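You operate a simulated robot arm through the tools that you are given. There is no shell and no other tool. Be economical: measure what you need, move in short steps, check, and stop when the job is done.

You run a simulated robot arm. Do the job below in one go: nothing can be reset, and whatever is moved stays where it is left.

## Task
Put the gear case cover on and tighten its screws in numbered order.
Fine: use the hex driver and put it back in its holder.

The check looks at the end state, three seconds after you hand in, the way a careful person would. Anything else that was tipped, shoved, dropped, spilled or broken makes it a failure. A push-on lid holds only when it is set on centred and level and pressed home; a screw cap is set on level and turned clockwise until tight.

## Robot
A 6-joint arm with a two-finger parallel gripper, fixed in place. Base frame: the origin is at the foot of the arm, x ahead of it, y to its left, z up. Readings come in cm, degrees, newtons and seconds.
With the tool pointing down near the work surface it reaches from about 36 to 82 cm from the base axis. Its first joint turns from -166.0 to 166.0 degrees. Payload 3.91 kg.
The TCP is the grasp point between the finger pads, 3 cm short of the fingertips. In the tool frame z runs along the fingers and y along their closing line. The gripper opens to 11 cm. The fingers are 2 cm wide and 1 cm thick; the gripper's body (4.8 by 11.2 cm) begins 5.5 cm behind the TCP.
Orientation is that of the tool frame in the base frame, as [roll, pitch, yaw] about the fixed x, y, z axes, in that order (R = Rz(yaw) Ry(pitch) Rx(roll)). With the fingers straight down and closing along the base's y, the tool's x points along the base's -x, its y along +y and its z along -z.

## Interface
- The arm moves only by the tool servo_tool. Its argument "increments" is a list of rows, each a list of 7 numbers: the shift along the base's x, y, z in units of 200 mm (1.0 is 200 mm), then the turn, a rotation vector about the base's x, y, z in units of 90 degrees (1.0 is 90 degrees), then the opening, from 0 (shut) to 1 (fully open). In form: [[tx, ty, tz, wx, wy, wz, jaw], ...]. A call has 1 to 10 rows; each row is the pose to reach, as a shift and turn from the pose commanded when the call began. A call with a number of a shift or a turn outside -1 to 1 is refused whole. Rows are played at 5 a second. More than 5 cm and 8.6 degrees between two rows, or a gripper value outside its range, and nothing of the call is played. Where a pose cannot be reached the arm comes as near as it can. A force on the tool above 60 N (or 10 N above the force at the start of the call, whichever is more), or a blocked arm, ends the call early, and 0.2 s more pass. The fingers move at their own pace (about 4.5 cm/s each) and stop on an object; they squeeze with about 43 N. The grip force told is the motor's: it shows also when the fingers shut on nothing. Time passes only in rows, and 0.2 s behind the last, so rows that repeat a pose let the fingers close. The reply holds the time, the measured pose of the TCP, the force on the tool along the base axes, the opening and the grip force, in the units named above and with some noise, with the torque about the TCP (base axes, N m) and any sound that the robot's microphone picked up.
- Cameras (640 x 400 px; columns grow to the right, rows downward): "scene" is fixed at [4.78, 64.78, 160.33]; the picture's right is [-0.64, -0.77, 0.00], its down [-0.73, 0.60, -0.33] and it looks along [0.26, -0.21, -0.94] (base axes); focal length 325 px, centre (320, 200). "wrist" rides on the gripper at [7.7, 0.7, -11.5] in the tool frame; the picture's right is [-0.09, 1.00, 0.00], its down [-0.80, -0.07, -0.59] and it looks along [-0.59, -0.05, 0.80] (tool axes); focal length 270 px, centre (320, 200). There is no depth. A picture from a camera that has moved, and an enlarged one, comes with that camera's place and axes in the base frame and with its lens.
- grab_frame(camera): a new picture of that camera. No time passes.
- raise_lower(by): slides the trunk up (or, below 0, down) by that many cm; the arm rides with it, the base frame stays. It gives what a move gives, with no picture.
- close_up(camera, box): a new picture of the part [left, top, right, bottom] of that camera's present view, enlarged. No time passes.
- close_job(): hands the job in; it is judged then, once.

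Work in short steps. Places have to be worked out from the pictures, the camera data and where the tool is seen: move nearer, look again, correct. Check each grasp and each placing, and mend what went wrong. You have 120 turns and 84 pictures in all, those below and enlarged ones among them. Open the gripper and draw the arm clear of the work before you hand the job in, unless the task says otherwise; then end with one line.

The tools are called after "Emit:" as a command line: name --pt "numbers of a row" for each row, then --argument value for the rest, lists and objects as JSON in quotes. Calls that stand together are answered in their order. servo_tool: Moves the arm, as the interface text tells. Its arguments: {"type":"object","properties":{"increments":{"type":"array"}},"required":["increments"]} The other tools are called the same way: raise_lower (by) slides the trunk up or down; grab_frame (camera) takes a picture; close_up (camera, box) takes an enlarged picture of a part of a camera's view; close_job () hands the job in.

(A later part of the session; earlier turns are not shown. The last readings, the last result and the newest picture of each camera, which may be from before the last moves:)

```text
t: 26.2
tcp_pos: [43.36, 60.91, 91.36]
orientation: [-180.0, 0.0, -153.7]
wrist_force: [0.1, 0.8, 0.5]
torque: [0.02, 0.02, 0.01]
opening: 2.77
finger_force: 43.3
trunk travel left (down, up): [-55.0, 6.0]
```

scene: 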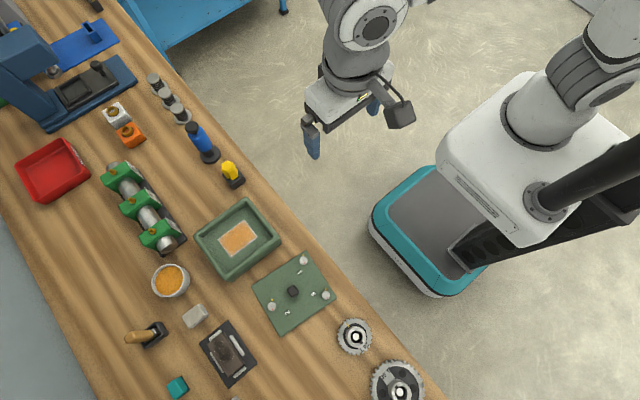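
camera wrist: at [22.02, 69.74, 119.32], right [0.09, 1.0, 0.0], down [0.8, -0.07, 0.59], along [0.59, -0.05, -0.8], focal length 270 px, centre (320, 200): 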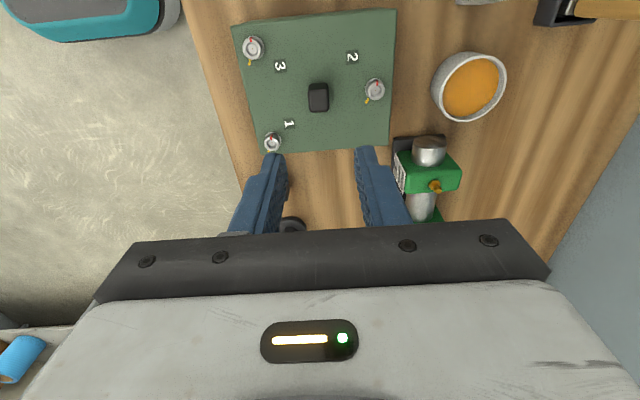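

Gripped at 2.77 cm with no side force. I lift straight up slowly and look.

Emit:
servo_tool --pt "0 0 0.08 0 0 0 0" --pt "0 0 0.2 0 0 0 0" --pt "0 0 0.35 0 0 0 0" --pt "0 0 0.5 0 0 0 0" --pt "0 0 0.7 0 0 0 0" --pt "0 0 0.7 0 0 0 0"

Emit:
grab_frame --camera "wrist"

Emit:
close_up --camera "scene" --box '[170, 90, 330, 230]'

```text
t: 27.6
tcp_pos: [43.19, 60.92, 105.45]
orientation: [180.0, 0.0, -153.7]
wrist_force: [-0.3, 0.0, -0.6]
torque: [0.0, 0.0, 0.02]
opening: 2.74
finger_force: 42.8
trunk travel left (down, up): [-55.0, 6.0]
```

```text
43 pictures are left
camera wrist: at [36.14, 58.04, 116.8], right [-0.36, 0.93, 0.0], down [0.75, 0.29, 0.59], along [0.55, 0.22, -0.8], focal length 270 px, centre (320, 200)
```

wrist: 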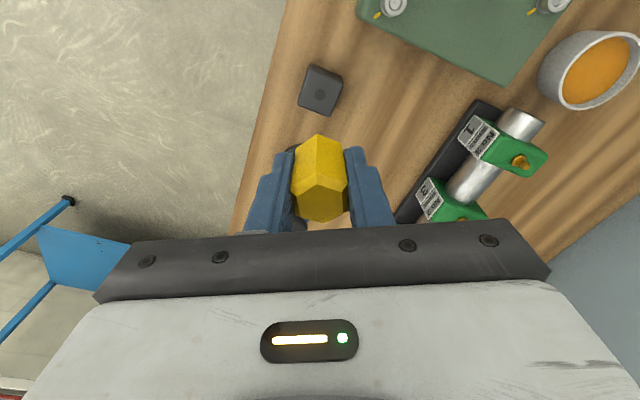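

```text
2.86 times, centred on (250, 160) of scene
camera zoom: at [4.78, 64.78, 160.33], right [-0.64, -0.77, 0.0], down [-0.73, 0.6, -0.33], along [0.26, -0.21, -0.94], focal length 928 px, centre (520, 314)
```

zoom: 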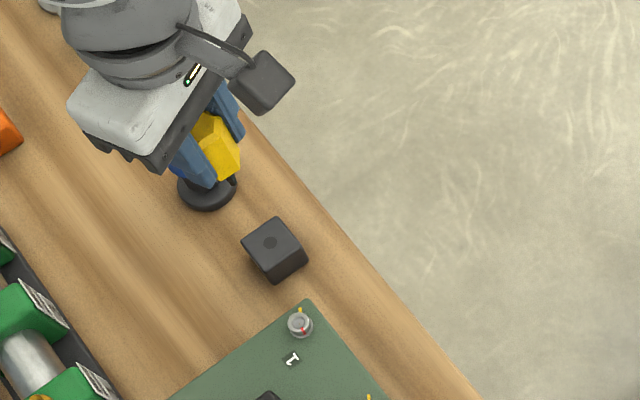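

Driver is out with a round shank hole left in the holder. Screw positions: s1 ≈(33.95, 63.5), s3 ≈(24.75, 63.55), s2 ≈(29.44, 74.75), head tops ≈91.7. I go above screw 1 while turning the hand +80° to leave room for a long clockwise turn.

Emit:
servo_tool --pt "-0.05 0.01 0 0 0 0.089 0" --pt "-0.1 0.02 0 0 0 0.178 0" --pt "-0.15 0.04 0 0 0 0.267 0" --pt "-0.2 0.06 0 0 0 0.356 0" --pt "-0.26 0.08 0 0 0 0.445 0" --pt "-0.32 0.1 0 0 0 0.534 0" --pt "-0.38 0.11 0 0 0 0.623 0" --pt "-0.44 0.12 0 0 0 0.712 0" --pt "-0.4675 0.1275 0 0 0 0.801 0" --pt "-0.4675 0.1275 0 0 0 0.889 0"

Emit:
grab_frame --camera "wrist"

Emit:
close_up --camera "scene" --box '[200, 150, 320, 270]'

```text
t: 29.8
tcp_pos: [34.01, 63.41, 105.36]
orientation: [180.0, 0.0, -73.6]
wrist_force: [-0.5, -0.3, -1.0]
torque: [0.0, 0.01, -0.05]
opening: 2.73
finger_force: 43.1
trunk travel left (down, up): [-55.0, 6.0]
```

```text
41 pictures are left
camera wrist: at [35.66, 55.87, 116.76], right [-0.98, -0.2, 0.0], down [-0.16, 0.79, 0.59], along [-0.12, 0.58, -0.8], focal length 270 px, centre (320, 200)
```

wrist: 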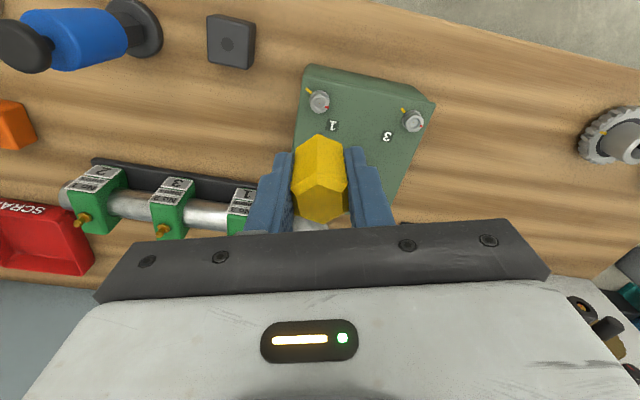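

```text
3.33 times, centred on (260, 210) of scene
camera zoom: at [4.78, 64.78, 160.33], right [-0.64, -0.77, 0.0], down [-0.73, 0.6, -0.33], along [0.26, -0.21, -0.94], focal length 1082 px, centre (520, 167)
```

zoom: 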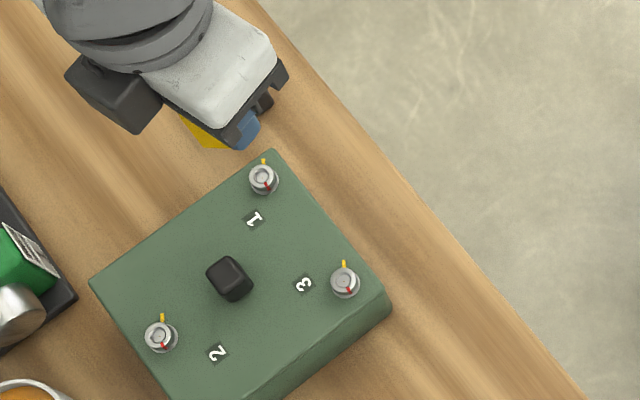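

Screw 1 is nearly under the driver. I lower to TCP 101 and enlarge to see the tip against the head.

Emit:
servo_tool --pt "0 0 -0.1 0 0 0 0" --pt "0 0 -0.22 0 0 0 0" --pt "0 0 -0.22 0 0 0 0"

Emit:
close_up --camera "wrist" --box '[260, 60, 400, 180]'

Emit:
close_up --camera "scene" --box '[225, 165, 305, 235]'

```text
t: 30.6
tcp_pos: [33.98, 63.52, 101.03]
orientation: [180.0, 0.0, -73.6]
wrist_force: [-0.1, -0.4, 0.2]
torque: [0.01, 0.02, 0.0]
opening: 2.72
finger_force: 43.5
trunk travel left (down, up): [-55.0, 6.0]
```

```text
3.33 times, centred on (330, 120) of wrist
camera zoom: at [35.6, 55.85, 112.33], right [-0.98, -0.2, 0.0], down [-0.16, 0.79, 0.59], along [-0.12, 0.58, -0.8], focal length 901 px, centre (287, 467)
```

zoom: 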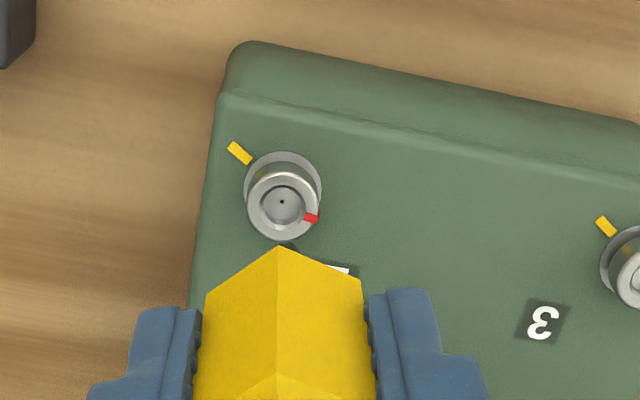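

```text
5.71 times, centred on (265, 200) of scene
camera zoom: at [4.78, 64.78, 160.33], right [-0.64, -0.77, 0.0], down [-0.73, 0.6, -0.33], along [0.26, -0.21, -0.94], focal length 1855 px, centre (634, 200)
```

zoom: 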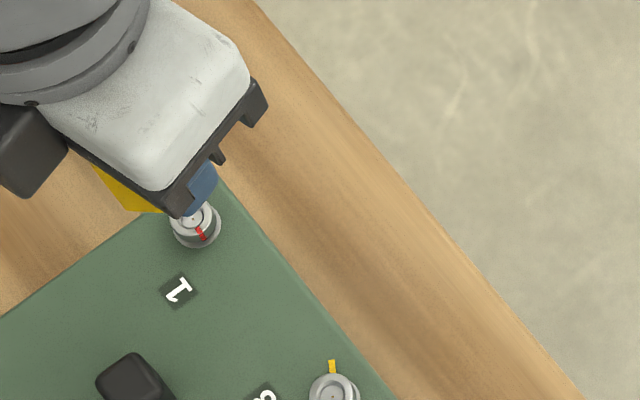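

I enlarge that spot to see if the tip peeks out beneath the handle.

Emit:
close_up --camera "wrist" --box '[305, 85, 340, 145]'

```text
6.67 times, centred on (322, 115) of wrist
camera zoom: at [35.6, 55.85, 112.33], right [-0.98, -0.2, 0.0], down [-0.16, 0.79, 0.59], along [-0.12, 0.58, -0.8], focal length 1802 px, centre (303, 767)
```

zoom: 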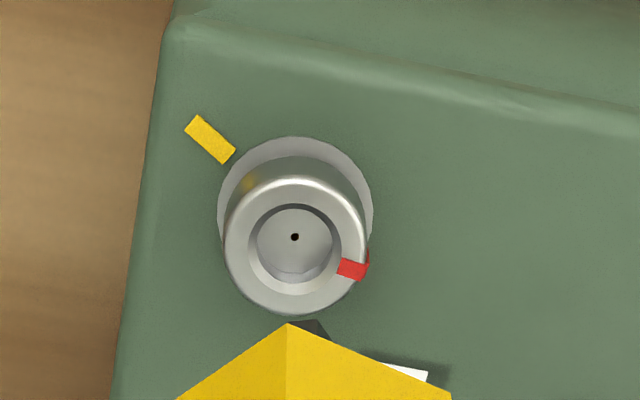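

The dark tip peeks out at the handle edge, about 6.3 cm below the TCP. I shift +0.1 x / −0.1 y and lower to just above the head (TCP ≈98.9).

Emit:
servo_tool --pt "0.005 -0.005 -0.05 0 0 0 0" --pt "0.005 -0.005 -0.105 0 0 0 0" --pt "0.005 -0.005 -0.105 0 0 0 0"

Emit:
close_up --camera "wrist" --box '[295, 90, 350, 145]'

```text
t: 31.4
tcp_pos: [34.07, 63.47, 98.95]
orientation: [-179.9, 0.0, -73.6]
wrist_force: [0.2, -0.2, -0.7]
torque: [0.01, 0.02, 0.03]
opening: 2.69
finger_force: 42.7
trunk travel left (down, up): [-55.0, 6.0]
```

```text
7.27 times, centred on (322, 118) of wrist
camera zoom: at [35.72, 55.76, 110.26], right [-0.98, -0.2, 0.0], down [-0.16, 0.79, 0.59], along [-0.12, 0.58, -0.8], focal length 1966 px, centre (302, 800)
```

zoom: 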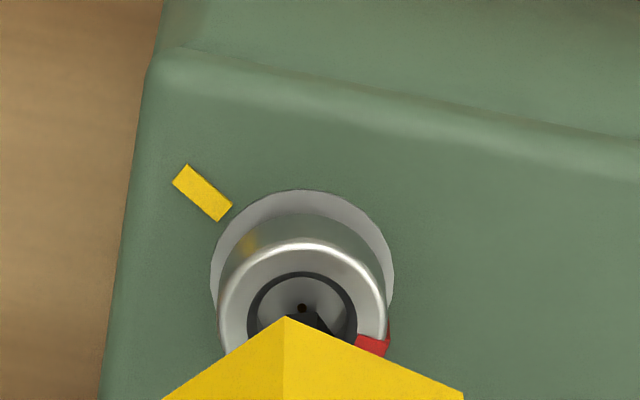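

The tip is centred on the socket in this view. I lower gently into it.

Emit:
servo_tool --pt "0 0 -0.025 0 0 0 0" --pt "0 0 -0.05 0 0 0 0" --pt "0 0 -0.075 0 0 0 0" --pt "0 0 -0.09 0 0 0 0" --pt "0 0 -0.09 0 0 0 0"

Emit:
close_up --camera "wrist" --box '[285, 90, 355, 150]'

```text
t: 32.6
tcp_pos: [34.0, 63.3, 98.25]
orientation: [-179.3, 0.8, -73.7]
wrist_force: [5.4, -4.9, 57.9]
torque: [-0.09, 0.66, 0.0]
opening: 2.75
finger_force: 42.8
trunk travel left (down, up): [-55.0, 6.0]
```

```text
6.67 times, centred on (320, 120) of wrist
camera zoom: at [35.66, 55.4, 109.43], right [-0.98, -0.2, -0.01], down [-0.16, 0.78, 0.61], along [-0.11, 0.6, -0.8], focal length 1802 px, centre (320, 733)
```

zoom: 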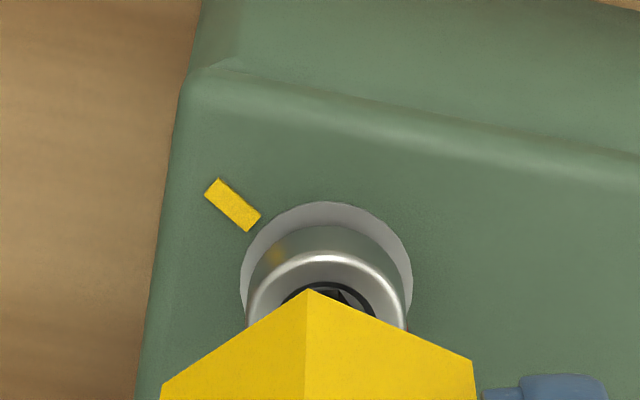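

Contact at 98.25. I ease the load to ~20 N, turn a few degrees clockwise, and read torque/height to see if the hex engages.

Emit:
servo_tool --pt "0 0 0.035 0 0 0 0" --pt "0 0 0.035 0 0 -0.08 0" --pt "0 0 0.035 0 0 -0.16 0" --pt "0 0 0.035 0 0 -0.24 0" --pt "0 0 0.035 0 0 -0.3 0"

Emit:
close_up --camera "wrist" --box '[285, 90, 355, 150]'

```text
t: 33.8
tcp_pos: [34.07, 63.28, 98.21]
orientation: [-179.8, 0.3, -100.7]
wrist_force: [4.0, 0.5, 31.6]
torque: [0.32, -0.12, -0.02]
opening: 2.71
finger_force: 42.6
trunk travel left (down, up): [-55.0, 6.0]
```

```text
6.67 times, centred on (320, 120) of wrist
camera zoom: at [32.05, 55.7, 109.49], right [-0.96, 0.27, 0.0], down [0.22, 0.77, 0.6], along [0.16, 0.58, -0.8], focal length 1802 px, centre (320, 733)
```

zoom: 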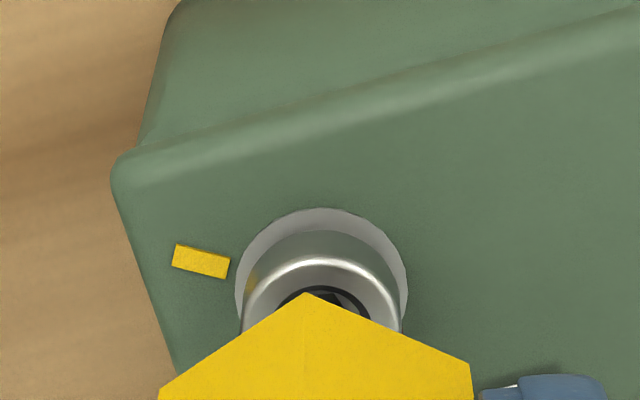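

I check the red mark on screw 1 from the scene camera to see whether the screw turned.

Emit:
close_up --camera "scene" --box '[230, 170, 290, 220]'

```text
8.00 times, centred on (260, 195) of scene
camera zoom: at [4.78, 64.78, 160.33], right [-0.64, -0.77, 0.0], down [-0.73, 0.6, -0.33], along [0.26, -0.21, -0.94], focal length 2597 px, centre (800, 240)
```

zoom: 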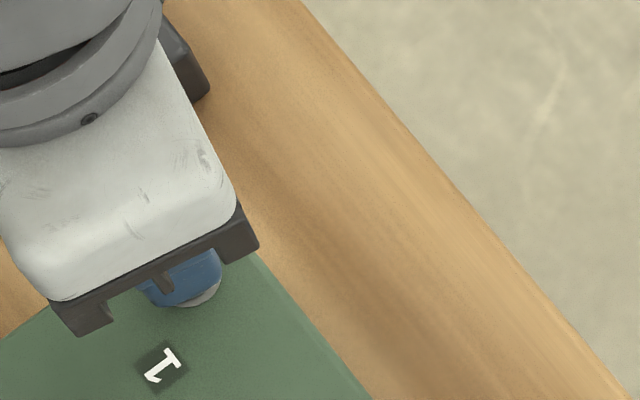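

Occluded by the hand. I continue turning clockwise by ~75° and watch the torque.

Emit:
servo_tool --pt "0 0 0 0 0 -0.09 0" --pt "0 0 0 0 0 -0.18 0" --pt "0 0 0 0 0 -0.27 0" --pt "0 0 0 0 0 -0.36 0" --pt "0 0 0 0 0 -0.45 0" --pt "0 0 0 0 0 -0.54 0" --pt "0 0 0 0 0 -0.63 0" --pt "0 0 0 0 0 -0.72 0" --pt "0 0 0 0 0 -0.8 0"

Emit:
close_up --camera "wrist" --box '[265, 80, 375, 170]'

```text
t: 35.8
tcp_pos: [34.05, 63.42, 98.17]
orientation: [179.8, 0.2, -172.9]
wrist_force: [-3.5, 7.5, 31.2]
torque: [-0.08, -0.23, 0.03]
opening: 2.73
finger_force: 42.6
trunk travel left (down, up): [-55.0, 6.0]
```

```text
4.44 times, centred on (320, 125) of wrist
camera zoom: at [26.31, 62.95, 109.48], right [-0.04, 1.0, 0.0], down [0.8, 0.03, 0.6], along [0.6, 0.03, -0.8], focal length 1201 px, centre (320, 533)
```

zoom: 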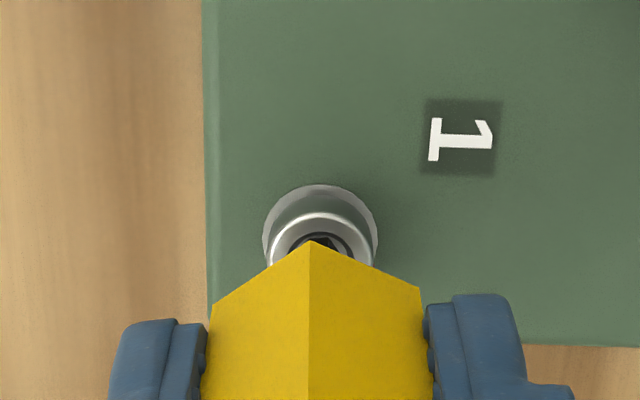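

The red mark, formerly facing −x, has moved away — the screw is turning. I continue clockwise in smaller chunks, watching the torque and sound.

Emit:
servo_tool --pt "0 0 0 0 0 -0.09 0" --pt "0 0 0 0 0 -0.18 0" --pt "0 0 0 0 0 -0.27 0" --pt "0 0 0 0 0 -0.36 0" --pt "0 0 0 0 0 -0.45 0" --pt "0 0 0 0 0 -0.54 0" --pt "0 0 0 0 0 -0.63 0" --pt "0 0 0 0 0 -0.72 0" --pt "0 0 0 0 0 -0.8 0"

Emit:
grab_frame --camera "wrist"

```text
t: 37.8
tcp_pos: [34.0, 63.63, 98.14]
orientation: [179.7, -0.2, 115.2]
wrist_force: [0.0, 19.1, 30.5]
torque: [-0.43, 0.03, 0.14]
opening: 2.71
finger_force: 43.1
trunk travel left (down, up): [-55.0, 6.0]
```

```text
31 pictures are left
camera wrist: at [31.44, 70.64, 109.51], right [0.94, 0.35, 0.0], down [0.28, -0.76, 0.59], along [0.21, -0.55, -0.81], focal length 270 px, centre (320, 200)
```

wrist: 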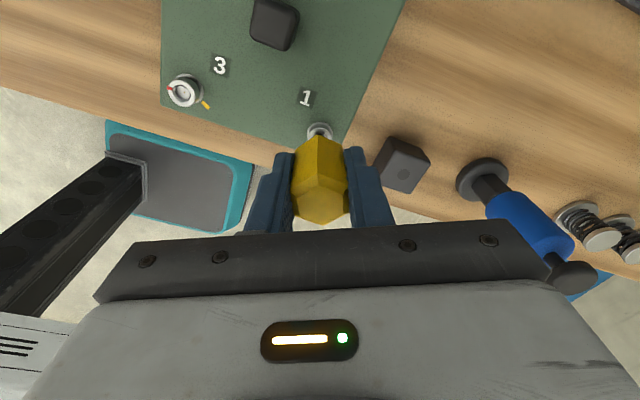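

171° turned; side force in y grew since the tip is slightly off-axis. I shift +0.15 cm in y to relieve and turn on ~27°.

Emit:
servo_tool --pt "0 0.007 0 0 0 0 0" --pt "0 0.008 0 0 0 -0.08 0" --pt "0 0.008 0 0 0 -0.16 0" --pt "0 0.008 0 0 0 -0.24 0" --pt "0 0.008 0 0 0 -0.3 0"

```text
t: 39.0
tcp_pos: [34.06, 63.47, 98.11]
orientation: [179.9, -0.1, 88.2]
wrist_force: [4.1, 11.0, 30.6]
torque: [-0.44, 0.07, 0.18]
opening: 2.71
finger_force: 42.6
trunk travel left (down, up): [-55.0, 6.0]
```

Torque 0.18 N·m and rising a little. I continue another 36°.

Emit:
servo_tool --pt "0 0.003 0 0 0 -0.08 0" --pt "0 0.003 0 0 0 -0.16 0" --pt "0 0.003 0 0 0 -0.24 0" --pt "0 0.003 0 0 0 -0.32 0" --pt "0 0.003 0 0 0 -0.4 0"

Emit:
close_up --camera "wrist" --box '[265, 70, 375, 170]'

```text
t: 39.9
tcp_pos: [34.24, 63.56, 98.11]
orientation: [-178.5, -0.5, 71.9]
wrist_force: [-25.0, 7.1, 6.8]
torque: [-0.83, -0.3, 0.08]
opening: 2.75
finger_force: 43.2
out of reach, approached as far as the arm can: row 3, 4
trunk travel left (down, up): [-55.0, 6.0]
stopped in row 4: the force on the tool passed its limit at 65 N (the readings are from after the stop); the commanded pose is now the measured one
```

```text
4.00 times, centred on (320, 120) of wrist
camera zoom: at [37.56, 70.36, 109.48], right [0.92, -0.39, -0.03], down [-0.3, -0.75, 0.59], along [-0.25, -0.53, -0.81], focal length 1081 px, centre (320, 520)
```

zoom: 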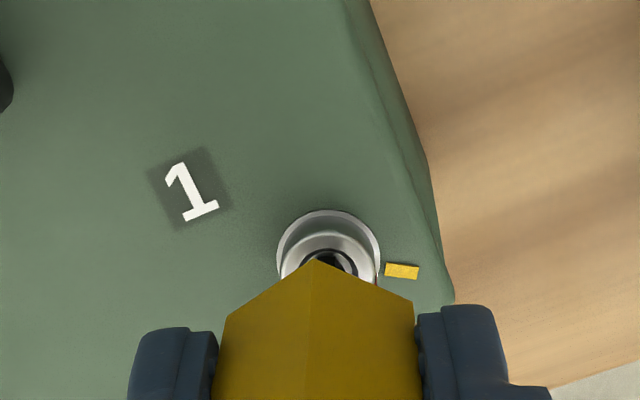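

Joint limit reached near 210° of turn. I lift the driver out straight and check the red mark.

Emit:
servo_tool --pt "0 0 0.06 0 0 0 0" --pt "0 0 0.15 0 0 0 0" --pt "0 0 0.25 0 0 0 0" --pt "0 0 0.3 0 0 0.05 0" --pt "0 0 0.3 0 0 0.05 0"

Emit:
grab_frame --camera "wrist"

Emit:
close_up --camera "wrist" --box '[270, 60, 370, 150]'

```text
t: 41.0
tcp_pos: [34.86, 63.36, 103.84]
orientation: [-178.6, -0.4, 76.3]
wrist_force: [0.0, -1.1, -1.4]
torque: [0.01, 0.01, 0.0]
opening: 2.7
finger_force: 42.9
trunk travel left (down, up): [-55.0, 6.0]
```

```text
29 pictures are left
camera wrist: at [37.68, 70.46, 115.32], right [0.95, -0.32, -0.02], down [-0.25, -0.77, 0.59], along [-0.21, -0.55, -0.81], focal length 270 px, centre (320, 200)
```

wrist: 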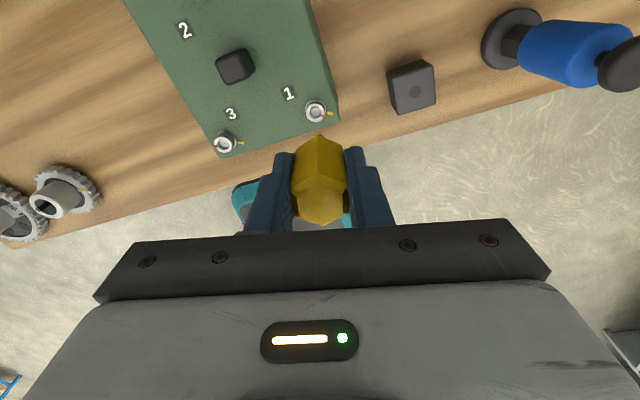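

```text
4.44 times, centred on (320, 105) of wrist
camera zoom: at [37.68, 70.46, 115.32], right [0.95, -0.32, -0.02], down [-0.25, -0.77, 0.59], along [-0.21, -0.55, -0.81], focal length 1201 px, centre (320, 622)
```

zoom: 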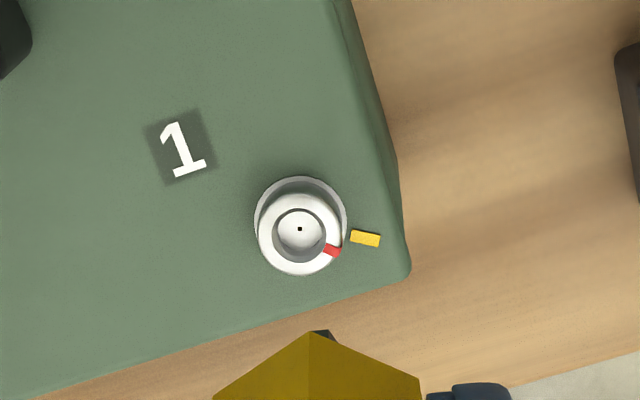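

Red has moved ~215° and now sits about 13° past the yellow mark, so the screw followed the driver. Before going to screw 2 I level the tool's tilt (left by the stop).

Emit:
servo_tool --pt "0 0 0.03 -0.004 -0.007 0 0" --pt "0 0 0.06 -0.008 -0.014 0 0" --pt "0 0 0.06 -0.008 -0.014 0 0"

Emit:
close_up --camera "scene" --box '[180, 170, 310, 300]'

```text
t: 41.9
tcp_pos: [34.94, 63.47, 105.15]
orientation: [180.0, 0.0, 76.3]
wrist_force: [0.3, -0.3, 0.1]
torque: [-0.01, 0.01, 0.01]
opening: 2.69
finger_force: 43.0
trunk travel left (down, up): [-55.0, 6.0]
```

```text
3.08 times, centred on (245, 235) of scene
camera zoom: at [4.78, 64.78, 160.33], right [-0.64, -0.77, 0.0], down [-0.73, 0.6, -0.33], along [0.26, -0.21, -0.94], focal length 999 px, centre (551, 92)
```

zoom: 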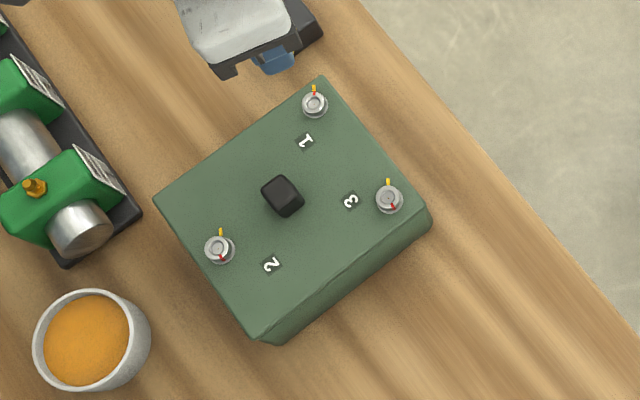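

From the scene camera red and yellow on screw 1 line up, and the case hasn't shifted. I now unwind the hand counter-clockwise in air while moving toward screw 2.

Emit:
servo_tool --pt "0 0 0 0 0 0.09 0" --pt "0 0.03 0 0 0 0.18 0" --pt "-0.02 0.06 0 0 0 0.27 0" --pt "-0.04 0.1 0 0 0 0.36 0" --pt "-0.06 0.14 0 0 0 0.45 0" --pt "-0.08 0.18 0 0 0 0.54 0" --pt "-0.1 0.21 0 0 0 0.63 0" --pt "-0.12 0.24 0 0 0 0.72 0" --pt "-0.14 0.28 0 0 0 0.81 0" --pt "-0.14 0.28 0 0 0 0.9 0"

Emit:
servo_tool --pt "0 0 0 0 0 0.09 0" --pt "0 0.03 0 0 0 0.18 0" --pt "-0.02 0.06 0 0 0 0.27 0" --pt "-0.04 0.1 0 0 0 0.36 0" --pt "-0.06 0.14 0 0 0 0.45 0" --pt "-0.08 0.18 0 0 0 0.54 0" --pt "-0.1 0.21 0 0 0 0.63 0" --pt "-0.12 0.24 0 0 0 0.72 0" --pt "-0.132 0.284 0 0 0 0.81 0" --pt "-0.132 0.284 0 0 0 0.9 0"

Emit:
servo_tool --pt "0 0 0 0 0 0.09 0" --pt "0 0 0 0 0 0.18 0" --pt "0 0 0 0 0 0.27 0" --pt "0 0 0 0 0 0.36 0" --pt "0 0 0 0 0 0.45 0" --pt "0 0 0 0 0 0.54 0" --pt "0 0 0 0 0 0.63 0" --pt "0 0 0 0 0 0.7 0" --pt "0 0 0 0 0 0.7 0"

```text
t: 44.0
tcp_pos: [31.93, 68.95, 105.19]
orientation: [180.0, -0.2, 157.4]
wrist_force: [-0.8, -0.4, -1.0]
torque: [0.01, -0.02, 0.01]
opening: 2.71
finger_force: 43.3
trunk travel left (down, up): [-55.0, 6.0]
```

```text
t: 46.2
tcp_pos: [28.77, 72.83, 104.97]
orientation: [180.0, 0.1, -121.6]
wrist_force: [0.5, 0.1, -1.0]
torque: [0.01, 0.02, 0.01]
opening: 2.7
finger_force: 42.8
out of reach, approached as far as the arm can: row 7, 8, 9, 10
trunk travel left (down, up): [-55.0, 6.0]
```

```text
t: 48.2
tcp_pos: [28.64, 72.89, 104.81]
orientation: [-180.0, 0.0, -58.6]
wrist_force: [-0.2, -0.4, -1.1]
torque: [-0.03, 0.02, 0.02]
opening: 2.72
finger_force: 43.5
trunk travel left (down, up): [-55.0, 6.0]
```

Screw 2 is just out of reach at this height (reach is better lower), so I raise the trunk 5.5 cm to bring the shoulder up.

Emit:
raise_lower --by 5.5

```text
t: 49.2
tcp_pos: [28.88, 72.87, 110.33]
orientation: [-180.0, -0.1, -58.6]
wrist_force: [-0.2, -0.3, -0.6]
torque: [-0.01, -0.04, -0.01]
opening: 2.69
finger_force: 42.9
trunk travel left (down, up): [-60.5, 0.5]
```

I go down 7 cm and read where the tool lands.

Emit:
servo_tool --pt "0 0 -0.15 0 0 0 0" --pt "0 0 -0.35 0 0 0 0" --pt "0 0 -0.35 0 0 0 0"

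```text
t: 50.0
tcp_pos: [28.65, 73.07, 103.28]
orientation: [-179.9, 0.0, -58.7]
wrist_force: [-0.1, 0.3, -0.3]
torque: [-0.02, 0.02, 0.0]
opening: 2.74
finger_force: 43.2
trunk travel left (down, up): [-60.5, 0.5]
```

Now shift to above screw 2 (+0.85, +1.7).

Emit:
servo_tool --pt "0.02 0.04 0 0 0 0 0" --pt "0.042 0.086 -0.06 0 0 0 0" --pt "0.042 0.086 -0.1 0 0 0 0"

Emit:
close_up --camera "wrist" --box '[260, 70, 380, 170]'

```text
t: 50.8
tcp_pos: [29.29, 73.49, 101.33]
orientation: [180.0, 0.0, -58.7]
wrist_force: [-0.5, 0.7, 0.1]
torque: [0.01, -0.02, 0.03]
opening: 2.7
finger_force: 43.4
out of reach, approached as far as the arm can: row 2, 3
trunk travel left (down, up): [-60.5, 0.5]
```

```text
4.00 times, centred on (320, 120) of wrist
camera zoom: at [32.86, 66.47, 112.79], right [-0.9, -0.44, 0.0], down [-0.36, 0.72, 0.59], along [-0.26, 0.53, -0.8], focal length 1081 px, centre (320, 520)
```

zoom: 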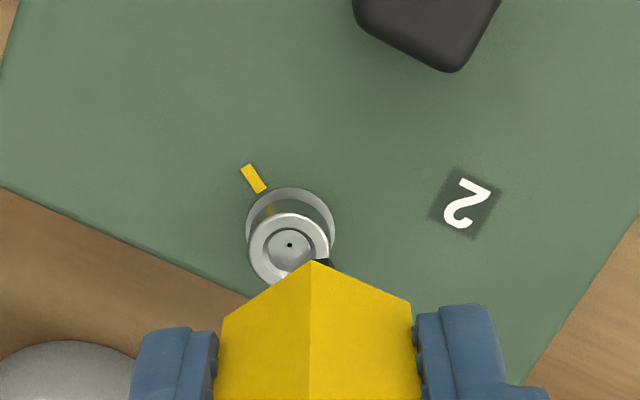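

Screw 2 is really at (29.47, 74.6), r≈80; the arm stopped at r≈79.1. I test a small outward step to see whether that was a hard limit.

Emit:
servo_tool --pt "0.005 0.02 0 0 0 0 0" --pt "0.01 0.04 0 0 0 0 0" --pt "0.01 0.05 0 0 0 0 0"

```text
t: 51.6
tcp_pos: [29.21, 73.62, 101.23]
orientation: [-179.9, 0.0, -58.7]
wrist_force: [-0.1, -0.4, -1.2]
torque: [0.03, -0.03, 0.03]
opening: 2.71
finger_force: 43.2
out of reach, approached as far as the arm can: row 1, 2, 3
trunk travel left (down, up): [-60.5, 0.5]
```

It is a reach limit for an exactly vertical tool. A 2.5° outward lean lets the tip reach, so I tilt that much about the tangential axis and shift outward.

Emit:
servo_tool --pt "0 0 0 0.013 -0.005 0 0" --pt "0 0 0 0.0258 -0.0103 0 0" --pt "0.005 0.02 0 0.0258 -0.0103 0 0" --pt "0.0085 0.0375 0 0.0258 -0.0103 0 0" --pt "0.0085 0.0375 0 0.0258 -0.0103 0 0"

Emit:
close_up --camera "wrist" --box '[260, 70, 380, 170]'

```text
t: 52.8
tcp_pos: [29.31, 74.54, 101.26]
orientation: [-178.1, 1.5, -58.7]
wrist_force: [-0.6, 0.4, -0.2]
torque: [-0.02, -0.01, -0.02]
opening: 2.71
finger_force: 43.2
trunk travel left (down, up): [-60.5, 0.5]
```

```text
4.00 times, centred on (320, 120) of wrist
camera zoom: at [32.77, 67.0, 112.44], right [-0.9, -0.44, -0.03], down [-0.37, 0.7, 0.62], along [-0.25, 0.56, -0.79], focal length 1081 px, centre (320, 520)
```

zoom: 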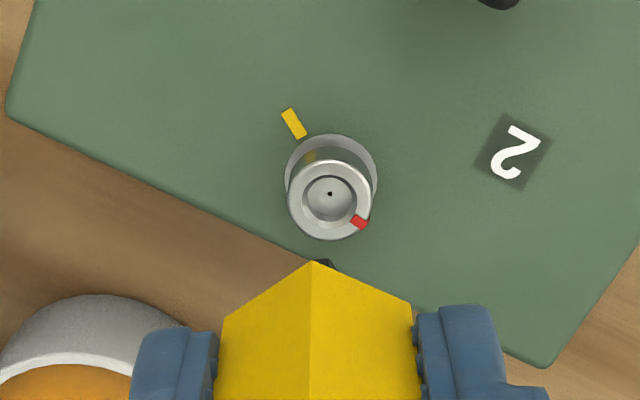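

Reached. The screw is now ~0.15 cm inward of the tip's landing point; I correct and lower to just above the head.

Emit:
servo_tool --pt "-0.001 -0.0075 -0.06 0 0 0 0" --pt "-0.001 -0.0075 -0.11 0 0 0 0" --pt "-0.001 -0.0075 -0.11 0 0 0 0"

Emit:
close_up --camera "wrist" --box '[295, 90, 350, 145]'

```text
t: 53.6
tcp_pos: [29.41, 74.38, 99.14]
orientation: [-178.0, 1.5, -58.7]
wrist_force: [-0.5, 0.1, -0.5]
torque: [-0.01, -0.01, 0.0]
opening: 2.7
finger_force: 43.1
trunk travel left (down, up): [-60.5, 0.5]
```

```text
7.27 times, centred on (322, 118) of wrist
camera zoom: at [32.75, 66.85, 110.23], right [-0.9, -0.44, -0.03], down [-0.37, 0.7, 0.62], along [-0.25, 0.57, -0.79], focal length 1966 px, centre (302, 800)
```

zoom: 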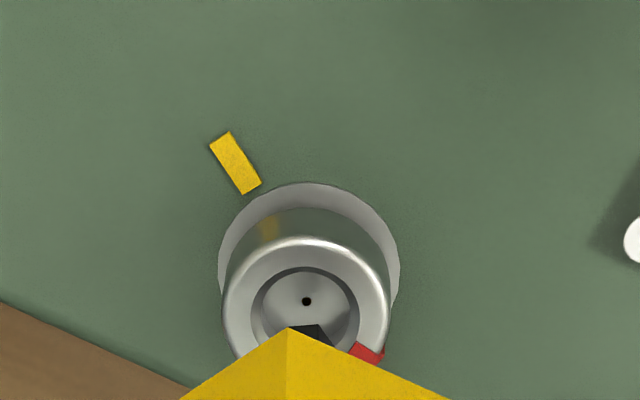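

Matches the good picture from screw 1. I lower into the socket with moderate force.

Emit:
servo_tool --pt "0 0 -0.025 0 0 0 0" --pt "0 0 -0.05 0 0 0 0" --pt "0 0 -0.065 0 0 0 0" --pt "0 0 -0.065 0 0 0 0"

```text
t: 54.6
tcp_pos: [29.54, 74.46, 98.09]
orientation: [-177.8, 1.7, -58.7]
wrist_force: [11.5, 13.6, 20.4]
torque: [-1.42, 1.04, -0.04]
opening: 2.83
finger_force: 42.9
trunk travel left (down, up): [-60.5, 0.5]
```

Seated at 98.09 but with sideways load toward +x/+y; I shift a little that way to relieve.

Emit:
servo_tool --pt "0.004 0.005 0 0 0 0 0" --pt "0.007 0.008 0 0 0 0 0" --pt "0.007 0.008 0 0 0 0 0"

```text
t: 55.4
tcp_pos: [29.57, 74.47, 98.03]
orientation: [-177.7, 1.6, -58.7]
wrist_force: [7.9, 8.3, 27.4]
torque: [-0.7, 1.19, -0.02]
opening: 2.75
finger_force: 42.6
trunk travel left (down, up): [-60.5, 0.5]
```

I turn clockwise about the (slightly leaning) driver axis, 72° first.

Emit:
servo_tool --pt "0 0 0 0.0014 0.0036 -0.09 0" --pt "0 0 0 0.0029 0.0073 -0.18 0" --pt "0 0 0 0.0043 0.0109 -0.27 0" --pt "0 0 0 0.0058 0.0146 -0.36 0" --pt "0 0 0 0.0072 0.0182 -0.45 0" --pt "0 0 0 0.0086 0.0219 -0.54 0" --pt "0 0 0 0.01 0.0255 -0.63 0" --pt "0 0 0 0.0115 0.0292 -0.72 0" --pt "0 0 0 0.0128 0.0324 -0.8 0"

Emit:
close_up --camera "wrist" --box '[265, 80, 375, 170]'

```text
t: 57.4
tcp_pos: [29.37, 74.3, 97.93]
orientation: [179.1, 2.5, -130.9]
wrist_force: [-7.4, 7.8, 25.2]
torque: [-0.18, -1.42, 0.03]
opening: 2.73
finger_force: 43.2
trunk travel left (down, up): [-60.5, 0.5]
```

```text
4.44 times, centred on (320, 125) of wrist
camera zoom: at [23.71, 68.47, 109.04], right [-0.7, 0.72, 0.02], down [0.57, 0.53, 0.63], along [0.44, 0.45, -0.78], focal length 1201 px, centre (320, 533)
```

zoom: 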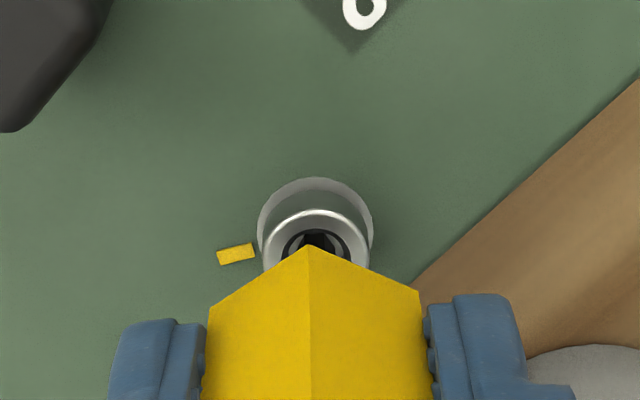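

The red mark has gone round from the near side; the screw is turning. Next 72°.

Emit:
servo_tool --pt "0 0 0 0.0014 0.0036 -0.09 0" --pt "0 0 0 0.0029 0.0073 -0.18 0" --pt "0 0 0 0.0043 0.0109 -0.27 0" --pt "0 0 0 0.0058 0.0146 -0.36 0" --pt "0 0 0 0.0072 0.0182 -0.45 0" --pt "0 0 0 0.0086 0.0219 -0.54 0" --pt "0 0 0 0.01 0.0255 -0.63 0" --pt "0 0 0 0.0115 0.0292 -0.72 0" --pt "0 0 0 0.0128 0.0324 -0.8 0"

```text
t: 59.4
tcp_pos: [29.37, 74.54, 97.94]
orientation: [177.4, -0.1, 157.1]
wrist_force: [-10.2, 25.7, 24.9]
torque: [-2.04, -0.28, 0.12]
opening: 2.84
finger_force: 43.0
trunk travel left (down, up): [-60.5, 0.5]
```

144° done; side load in +y, so I relieve (+0.2 y, −0.07 x) and turn another 40°.

Emit:
servo_tool --pt "-0.002 0.006 0 0 0 0 0" --pt "-0.0035 0.01 0 0.0014 0.0036 -0.09 0" --pt "-0.0035 0.01 0 0.0029 0.0073 -0.18 0" --pt "-0.0035 0.01 0 0.0043 0.0109 -0.27 0" --pt "-0.0035 0.01 0 0.0058 0.0146 -0.36 0" --pt "-0.0035 0.01 0 0.0072 0.0182 -0.45 0"

```text
t: 60.8
tcp_pos: [29.31, 74.63, 97.91]
orientation: [178.1, -1.7, 116.5]
wrist_force: [-3.7, 18.6, 23.9]
torque: [-1.65, 1.19, 0.13]
opening: 2.79
finger_force: 42.7
trunk travel left (down, up): [-60.5, 0.5]
```

185° done, torque 0.13 N·m. I turn 26° more, to match screw 1.

Emit:
servo_tool --pt "0 0.005 0 0.0011 0.0029 -0.07 0" --pt "0 0.005 0 0.0022 0.0057 -0.14 0" --pt "0 0.005 0 0.0034 0.0085 -0.21 0" --pt "0 0.005 0 0.0046 0.0117 -0.29 0" --pt "0 0.005 0 0.0046 0.0117 -0.29 0"

```text
t: 62.0
tcp_pos: [29.49, 74.81, 97.94]
orientation: [179.0, -2.6, 90.4]
wrist_force: [2.7, 16.8, 21.4]
torque: [-0.37, 1.28, -0.11]
opening: 2.72
finger_force: 42.8
trunk travel left (down, up): [-60.5, 0.5]
```

I lift the driver out, drawing inward once clear, and inspect.

Emit:
servo_tool --pt "0 0 0.04 0 0 0 0" --pt "0 0 0.1 0 0 0 0" --pt "-0.02 -0.05 0.2 0 0 0 0" --pt "-0.05 -0.12 0.3 0 0 0 0" --pt "-0.05 -0.12 0.3 0 0 0 0"

Emit:
close_up --camera "wrist" --box '[240, 20, 400, 150]'

Emit:
close_up --camera "scene" --box '[180, 180, 310, 300]'

```text
t: 63.2
tcp_pos: [29.01, 74.25, 103.99]
orientation: [179.2, -2.2, 90.5]
wrist_force: [0.5, -0.1, -1.2]
torque: [-0.04, 0.01, -0.02]
opening: 2.7
finger_force: 42.8
out of reach, approached as far as the arm can: row 3, 4, 5
trunk travel left (down, up): [-60.5, 0.5]
```

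```text
3.08 times, centred on (320, 85) of wrist
camera zoom: at [29.66, 81.4, 115.64], right [1.0, -0.08, 0.01], down [-0.07, -0.82, 0.56], along [-0.04, -0.56, -0.83], focal length 832 px, centre (320, 554)
```

zoom: 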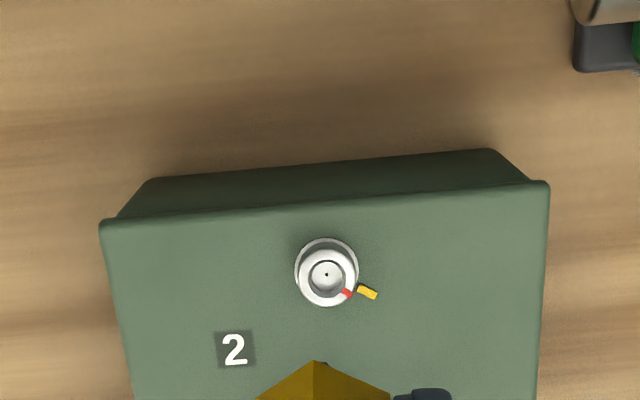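

```text
3.33 times, centred on (245, 240) of scene
camera zoom: at [4.78, 64.78, 160.33], right [-0.64, -0.77, 0.0], down [-0.73, 0.6, -0.33], along [0.26, -0.21, -0.94], focal length 1082 px, centre (570, 67)
```

zoom: 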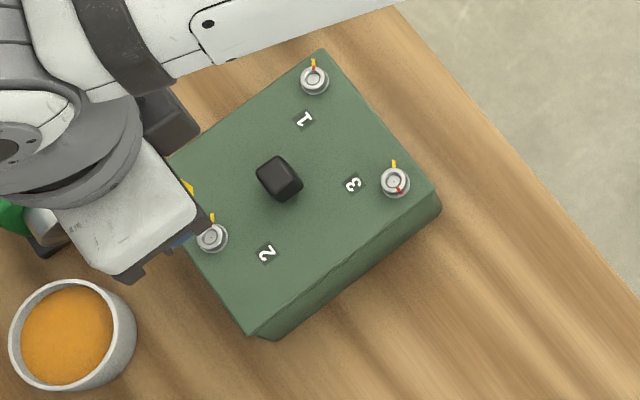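

Screw 2's red mark is beside yellow, the same as screw 1. I straighten the tool, move over screw 3, and unwind in the air.

Emit:
servo_tool --pt "0 -0.1 0.02 0 0 0 0" --pt "-0.06 -0.25 0.05 -0.0129 0.005 0 0" --pt "-0.14 -0.4 0.05 -0.0258 0.0103 0 0" --pt "-0.21 -0.5375 0.05 -0.0258 0.0103 0 0" --pt "-0.21 -0.5375 0.05 -0.0258 0.0103 0 0"

Emit:
servo_tool --pt "0 0 0 0 0 0.09 0" --pt "0 0 0 0 0 0.18 0" --pt "0 0 0 0 0 0.27 0" --pt "0 0 0 0 0 0.36 0" --pt "0 0 0 0 0 0.45 0" --pt "0 0 0 0 0 0.54 0" --pt "0 0 0 0 0 0.63 0" --pt "0 0 0 0 0 0.72 0" --pt "0 0 0 0 0 0.81 0" --pt "0 0 0 0 0 0.9 0"

Emit:
servo_tool --pt "0 0 0 0 0 0.09 0" --pt "0 0 0 0 0 0.18 0" --pt "0 0 0 0 0 0.27 0" --pt "0 0 0 0 0 0.36 0" --pt "0 0 0 0 0 0.45 0" --pt "0 0 0 0 0 0.54 0" --pt "0 0 0 0 0 0.63 0" --pt "0 0 0 0 0 0.72 0" --pt "0 0 0 0 0 0.81 0" --pt "0 0 0 0 0 0.9 0"

Emit:
servo_tool --pt "0 0 0 0 0 0.09 0" --pt "0 0 0 0 0 0.18 0" --pt "0 0 0 0 0 0.27 0" --pt "0 0 0 0 0 0.36 0" --pt "0 0 0 0 0 0.45 0" --pt "0 0 0 0 0 0.5 0" --pt "0 0 0 0 0 0.5 0"

```text
t: 64.4
tcp_pos: [28.88, 73.35, 105.11]
orientation: [-179.9, -0.1, 90.6]
wrist_force: [0.6, 0.5, -0.4]
torque: [-0.01, 0.01, -0.02]
opening: 2.67
finger_force: 43.1
out of reach, approached as far as the arm can: row 1, 2, 3, 4, 5
trunk travel left (down, up): [-60.5, 0.5]
```

```text
t: 66.6
tcp_pos: [28.86, 73.22, 104.98]
orientation: [-179.9, 0.0, 171.6]
wrist_force: [0.0, -0.2, 0.3]
torque: [-0.02, -0.03, 0.04]
opening: 2.72
finger_force: 42.6
trunk travel left (down, up): [-60.5, 0.5]
```

```text
t: 68.8
tcp_pos: [28.64, 73.4, 104.94]
orientation: [-180.0, -0.1, -107.4]
wrist_force: [0.2, -0.5, -1.4]
torque: [0.01, -0.02, 0.0]
opening: 2.72
finger_force: 43.1
trunk travel left (down, up): [-60.5, 0.5]
```

```text
t: 70.4
tcp_pos: [28.74, 73.29, 104.9]
orientation: [179.9, -0.1, -62.4]
wrist_force: [-0.1, -0.2, 0.0]
torque: [-0.02, 0.0, 0.01]
opening: 2.69
finger_force: 42.8
trunk travel left (down, up): [-60.5, 0.5]
```

The rotation is done but the translation wasn't taken; I now move to screw 3 (24.8, 63.5) and lower to 101.

Emit:
servo_tool --pt "-0.05 -0.13 0 0 0 0 0" --pt "-0.1 -0.27 0 0 0 0 0" --pt "-0.15 -0.4 0 0 0 0 0" --pt "-0.1975 -0.49 0 0 0 0 0" --pt "-0.1975 -0.49 -0.19 0 0 0 0" --pt "-0.1975 -0.49 -0.19 0 0 0 0"

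Emit:
close_up --camera "wrist" --box '[260, 70, 380, 170]'

```text
t: 71.8
tcp_pos: [28.65, 73.4, 104.21]
orientation: [179.9, -0.1, -62.5]
wrist_force: [0.1, -0.1, -0.7]
torque: [0.01, 0.01, 0.0]
opening: 2.71
finger_force: 43.1
out of reach, approached as far as the arm can: row 1, 2, 3, 4, 5, 6
trunk travel left (down, up): [-60.5, 0.5]
```

```text
4.00 times, centred on (320, 120) of wrist
camera zoom: at [31.66, 66.25, 115.65], right [-0.92, -0.38, 0.0], down [-0.31, 0.74, 0.59], along [-0.23, 0.55, -0.81], focal length 1081 px, centre (320, 520)
```

zoom: 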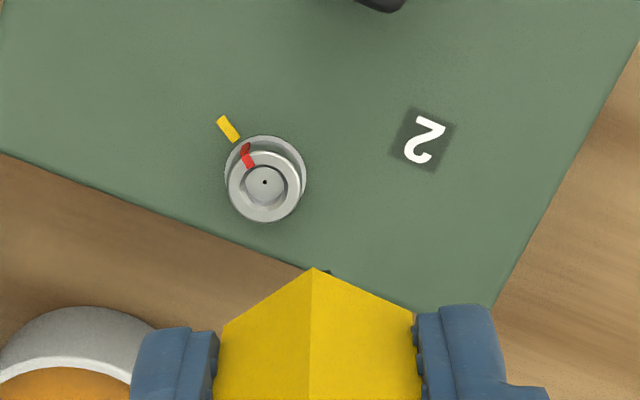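

The arm seems stuck at its stretched (singular) posture. I try a small inward step with a slight change in lean to unlock it.

Emit:
servo_tool --pt "-0.01 -0.025 -0.02 0.013 -0.005 0 0" --pt "-0.02 -0.05 -0.04 0.02 -0.008 0 0" --pt "-0.03 -0.08 -0.04 0.02 -0.008 0 0" --pt "-0.03 -0.08 -0.04 0.02 -0.008 0 0"

```text
t: 72.8
tcp_pos: [28.84, 74.15, 103.71]
orientation: [-178.5, 1.3, -62.5]
wrist_force: [-0.4, -0.1, -0.9]
torque: [0.02, 0.05, 0.04]
opening: 2.72
finger_force: 42.8
out of reach, approached as far as the arm can: row 1, 2, 3, 4
trunk travel left (down, up): [-60.5, 0.5]
```

Vertical motion should make the elbow bend again; I try rising 4 cm without any radial demand, then easing inward.

Emit:
servo_tool --pt "0 0 0.1 0 0 0 0" --pt "0 0 0.2 0 0 0 0" --pt "-0.02 -0.05 0.2 0 0 0 0" --pt "-0.05 -0.12 0.2 0 0 0 0" --pt "-0.08 -0.2 0.2 0 0 0 0" --pt "-0.08 -0.2 0.2 0 0 0 0"

```text
t: 74.2
tcp_pos: [28.61, 73.6, 107.9]
orientation: [-178.7, 1.1, -62.4]
wrist_force: [-0.3, 0.0, -0.8]
torque: [0.03, 0.01, 0.01]
opening: 2.71
finger_force: 43.4
out of reach, approached as far as the arm can: row 2, 3, 4, 5, 6
trunk travel left (down, up): [-60.5, 0.5]
```

Now pure downward motion at this radius, which needs elbow bend, then a check of inward motion.

Emit:
servo_tool --pt "0 0 -0.05 0 0 0 0" --pt "0 0 -0.1 0 0 0 0" --pt "0 0 -0.15 0 0 0 0" --pt "0 0 -0.2 0 0 0 0" --pt "0 0 -0.2 0 0 0 0"

Emit:
servo_tool --pt "0 -0.005 0 0 0 0 0" --pt "0 -0.02 0 0 0 0 0" --pt "0 -0.05 0 0 0 0 0" --pt "0 -0.1 0 0 0 0 0" --pt "0 -0.15 0 0 0 0 0"

```text
t: 75.4
tcp_pos: [28.76, 74.22, 103.84]
orientation: [-178.6, 1.1, -62.5]
wrist_force: [0.4, -0.2, -1.1]
torque: [-0.03, 0.04, 0.02]
opening: 2.71
finger_force: 43.2
out of reach, approached as far as the arm can: row 3, 4, 5
trunk travel left (down, up): [-60.5, 0.5]
```

```text
t: 76.6
tcp_pos: [29.26, 73.82, 104.1]
orientation: [-178.6, 1.0, -62.5]
wrist_force: [0.6, 1.1, -0.1]
torque: [0.01, 0.0, -0.03]
opening: 2.7
finger_force: 42.5
out of reach, approached as far as the arm can: row 2, 3, 4, 5
trunk travel left (down, up): [-60.5, 0.5]
```

The elbow seems pinned at straight. I try a longer upward motion with gradual inward travel, which should bend it the allowed way.

Emit:
servo_tool --pt "0 0 0.12 0 0 0 0" --pt "-0.005 -0.02 0.24 0 0 0 0" --pt "-0.015 -0.04 0.36 0 0 0 0" --pt "-0.03 -0.08 0.48 0 0 0 0" --pt "-0.05 -0.13 0.6 0 0 0 0" --pt "-0.07 -0.2 0.7 0 0 0 0" --pt "-0.1 -0.28 0.8 0 0 0 0" --pt "-0.13 -0.36 0.9 0 0 0 0" --pt "-0.13 -0.36 0.9 0 0 0 0"

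```text
t: 78.6
tcp_pos: [28.03, 70.88, 120.94]
orientation: [-178.5, 1.1, -62.5]
wrist_force: [0.5, 0.1, 0.4]
torque: [-0.04, -0.02, -0.04]
opening: 2.71
finger_force: 43.1
out of reach, approached as far as the arm can: row 5, 6, 7, 8, 9
trunk travel left (down, up): [-60.5, 0.5]
```

Still on the stretched sphere, but lowering from here should bend the elbow the allowed way. I descend 14 cm at constant x, y.

Emit:
servo_tool --pt "0 0 -0.08 0 0 0 0" --pt "0 0 -0.16 0 0 0 0" --pt "0 0 -0.24 0 0 0 0" --pt "0 0 -0.32 0 0 0 0" --pt "0 0 -0.4 0 0 0 0" --pt "0 0 -0.48 0 0 0 0" --pt "0 0 -0.56 0 0 0 0" --pt "0 0 -0.64 0 0 0 0" --pt "0 0 -0.7 0 0 0 0" --pt "0 0 -0.7 0 0 0 0"

```text
t: 80.8
tcp_pos: [28.9, 73.62, 107.65]
orientation: [-178.6, 1.0, -62.5]
wrist_force: [-0.9, 0.2, -1.0]
torque: [0.03, -0.03, 0.0]
opening: 2.68
finger_force: 42.4
out of reach, approached as far as the arm can: row 1, 2, 3, 4, 5, 6, 7, 8, 9, 10
trunk travel left (down, up): [-60.5, 0.5]
```

I look at the arm's posture from the scene camera to understand the blockage.

Emit:
grab_frame --camera "scene"

```text
19 pictures are left
```

scene: 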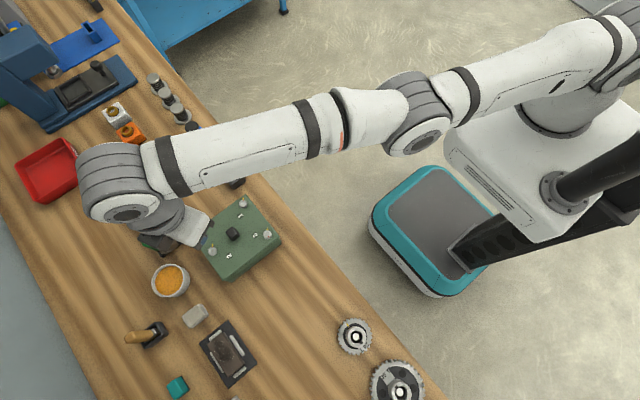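

The arm is fully straight. A larger lean and return should force the elbow to bend (pitch changes share between elbow and wrist), so I lean outward 16°, return, and move inward.

Emit:
servo_tool --pt "0 0 0.02 0.08 -0.032 0 0" --pt "0 0 0.04 0.16 -0.064 0 0" --pt "-0.02 -0.05 0.04 0.16 -0.064 0 0" --pt "-0.04 -0.1 0.04 0.08 -0.032 0 0" --pt "-0.06 -0.15 0.04 0 0 0 0" --pt "-0.08 -0.2 0.04 0 0 0 0" --pt "-0.08 -0.2 0.04 0 0 0 0"

```text
t: 82.4
tcp_pos: [28.51, 73.42, 110.0]
orientation: [-178.6, 1.1, -62.5]
wrist_force: [-1.2, -0.9, -0.3]
torque: [-0.03, 0.05, 0.01]
opening: 2.73
finger_force: 42.4
out of reach, approached as far as the arm can: row 1, 2, 3, 4, 5, 6, 7
trunk travel left (down, up): [-60.5, 0.5]
```

No change. I try the opposite: lean inward with the TCP going inward (reachable), then straighten there.

Emit:
servo_tool --pt "-0.05 -0.13 0 -0.08 0.032 0 0" --pt "-0.11 -0.28 0 -0.16 0.064 0 0" --pt "-0.16 -0.42 0 -0.24 0.096 0 0" --pt "-0.16 -0.42 0 -0.24 0.096 0 0"

```text
t: 83.4
tcp_pos: [25.42, 64.99, 110.07]
orientation: [163.5, -13.8, -60.5]
wrist_force: [-0.2, 0.1, -0.6]
torque: [-0.02, 0.02, 0.0]
opening: 2.7
finger_force: 42.7
out of reach, approached as far as the arm can: row 2
trunk travel left (down, up): [-60.5, 0.5]
```

It reached that pose, so the elbow may be free now. I move further inward, then straighten the tool over screw 3.

Emit:
servo_tool --pt "-0.02 -0.06 0 0 0 0 0" --pt "-0.04 -0.12 0 0 0 0 0" --pt "-0.04 -0.16 0 0.04 -0.016 0 0" --pt "-0.03 -0.16 0 0.1 -0.04 0 0" --pt "-0.03 -0.13 0 0.17 -0.068 0 0" --pt "-0.03 -0.1 0 0.218 -0.087 0 0" --pt "-0.03 -0.1 0 0.218 -0.087 0 0"

```text
t: 85.0
tcp_pos: [24.73, 62.94, 110.01]
orientation: [179.9, -0.2, -62.6]
wrist_force: [0.4, -0.2, -0.6]
torque: [-0.01, -0.01, 0.04]
opening: 2.66
finger_force: 42.9
trunk travel left (down, up): [-60.5, 0.5]
```

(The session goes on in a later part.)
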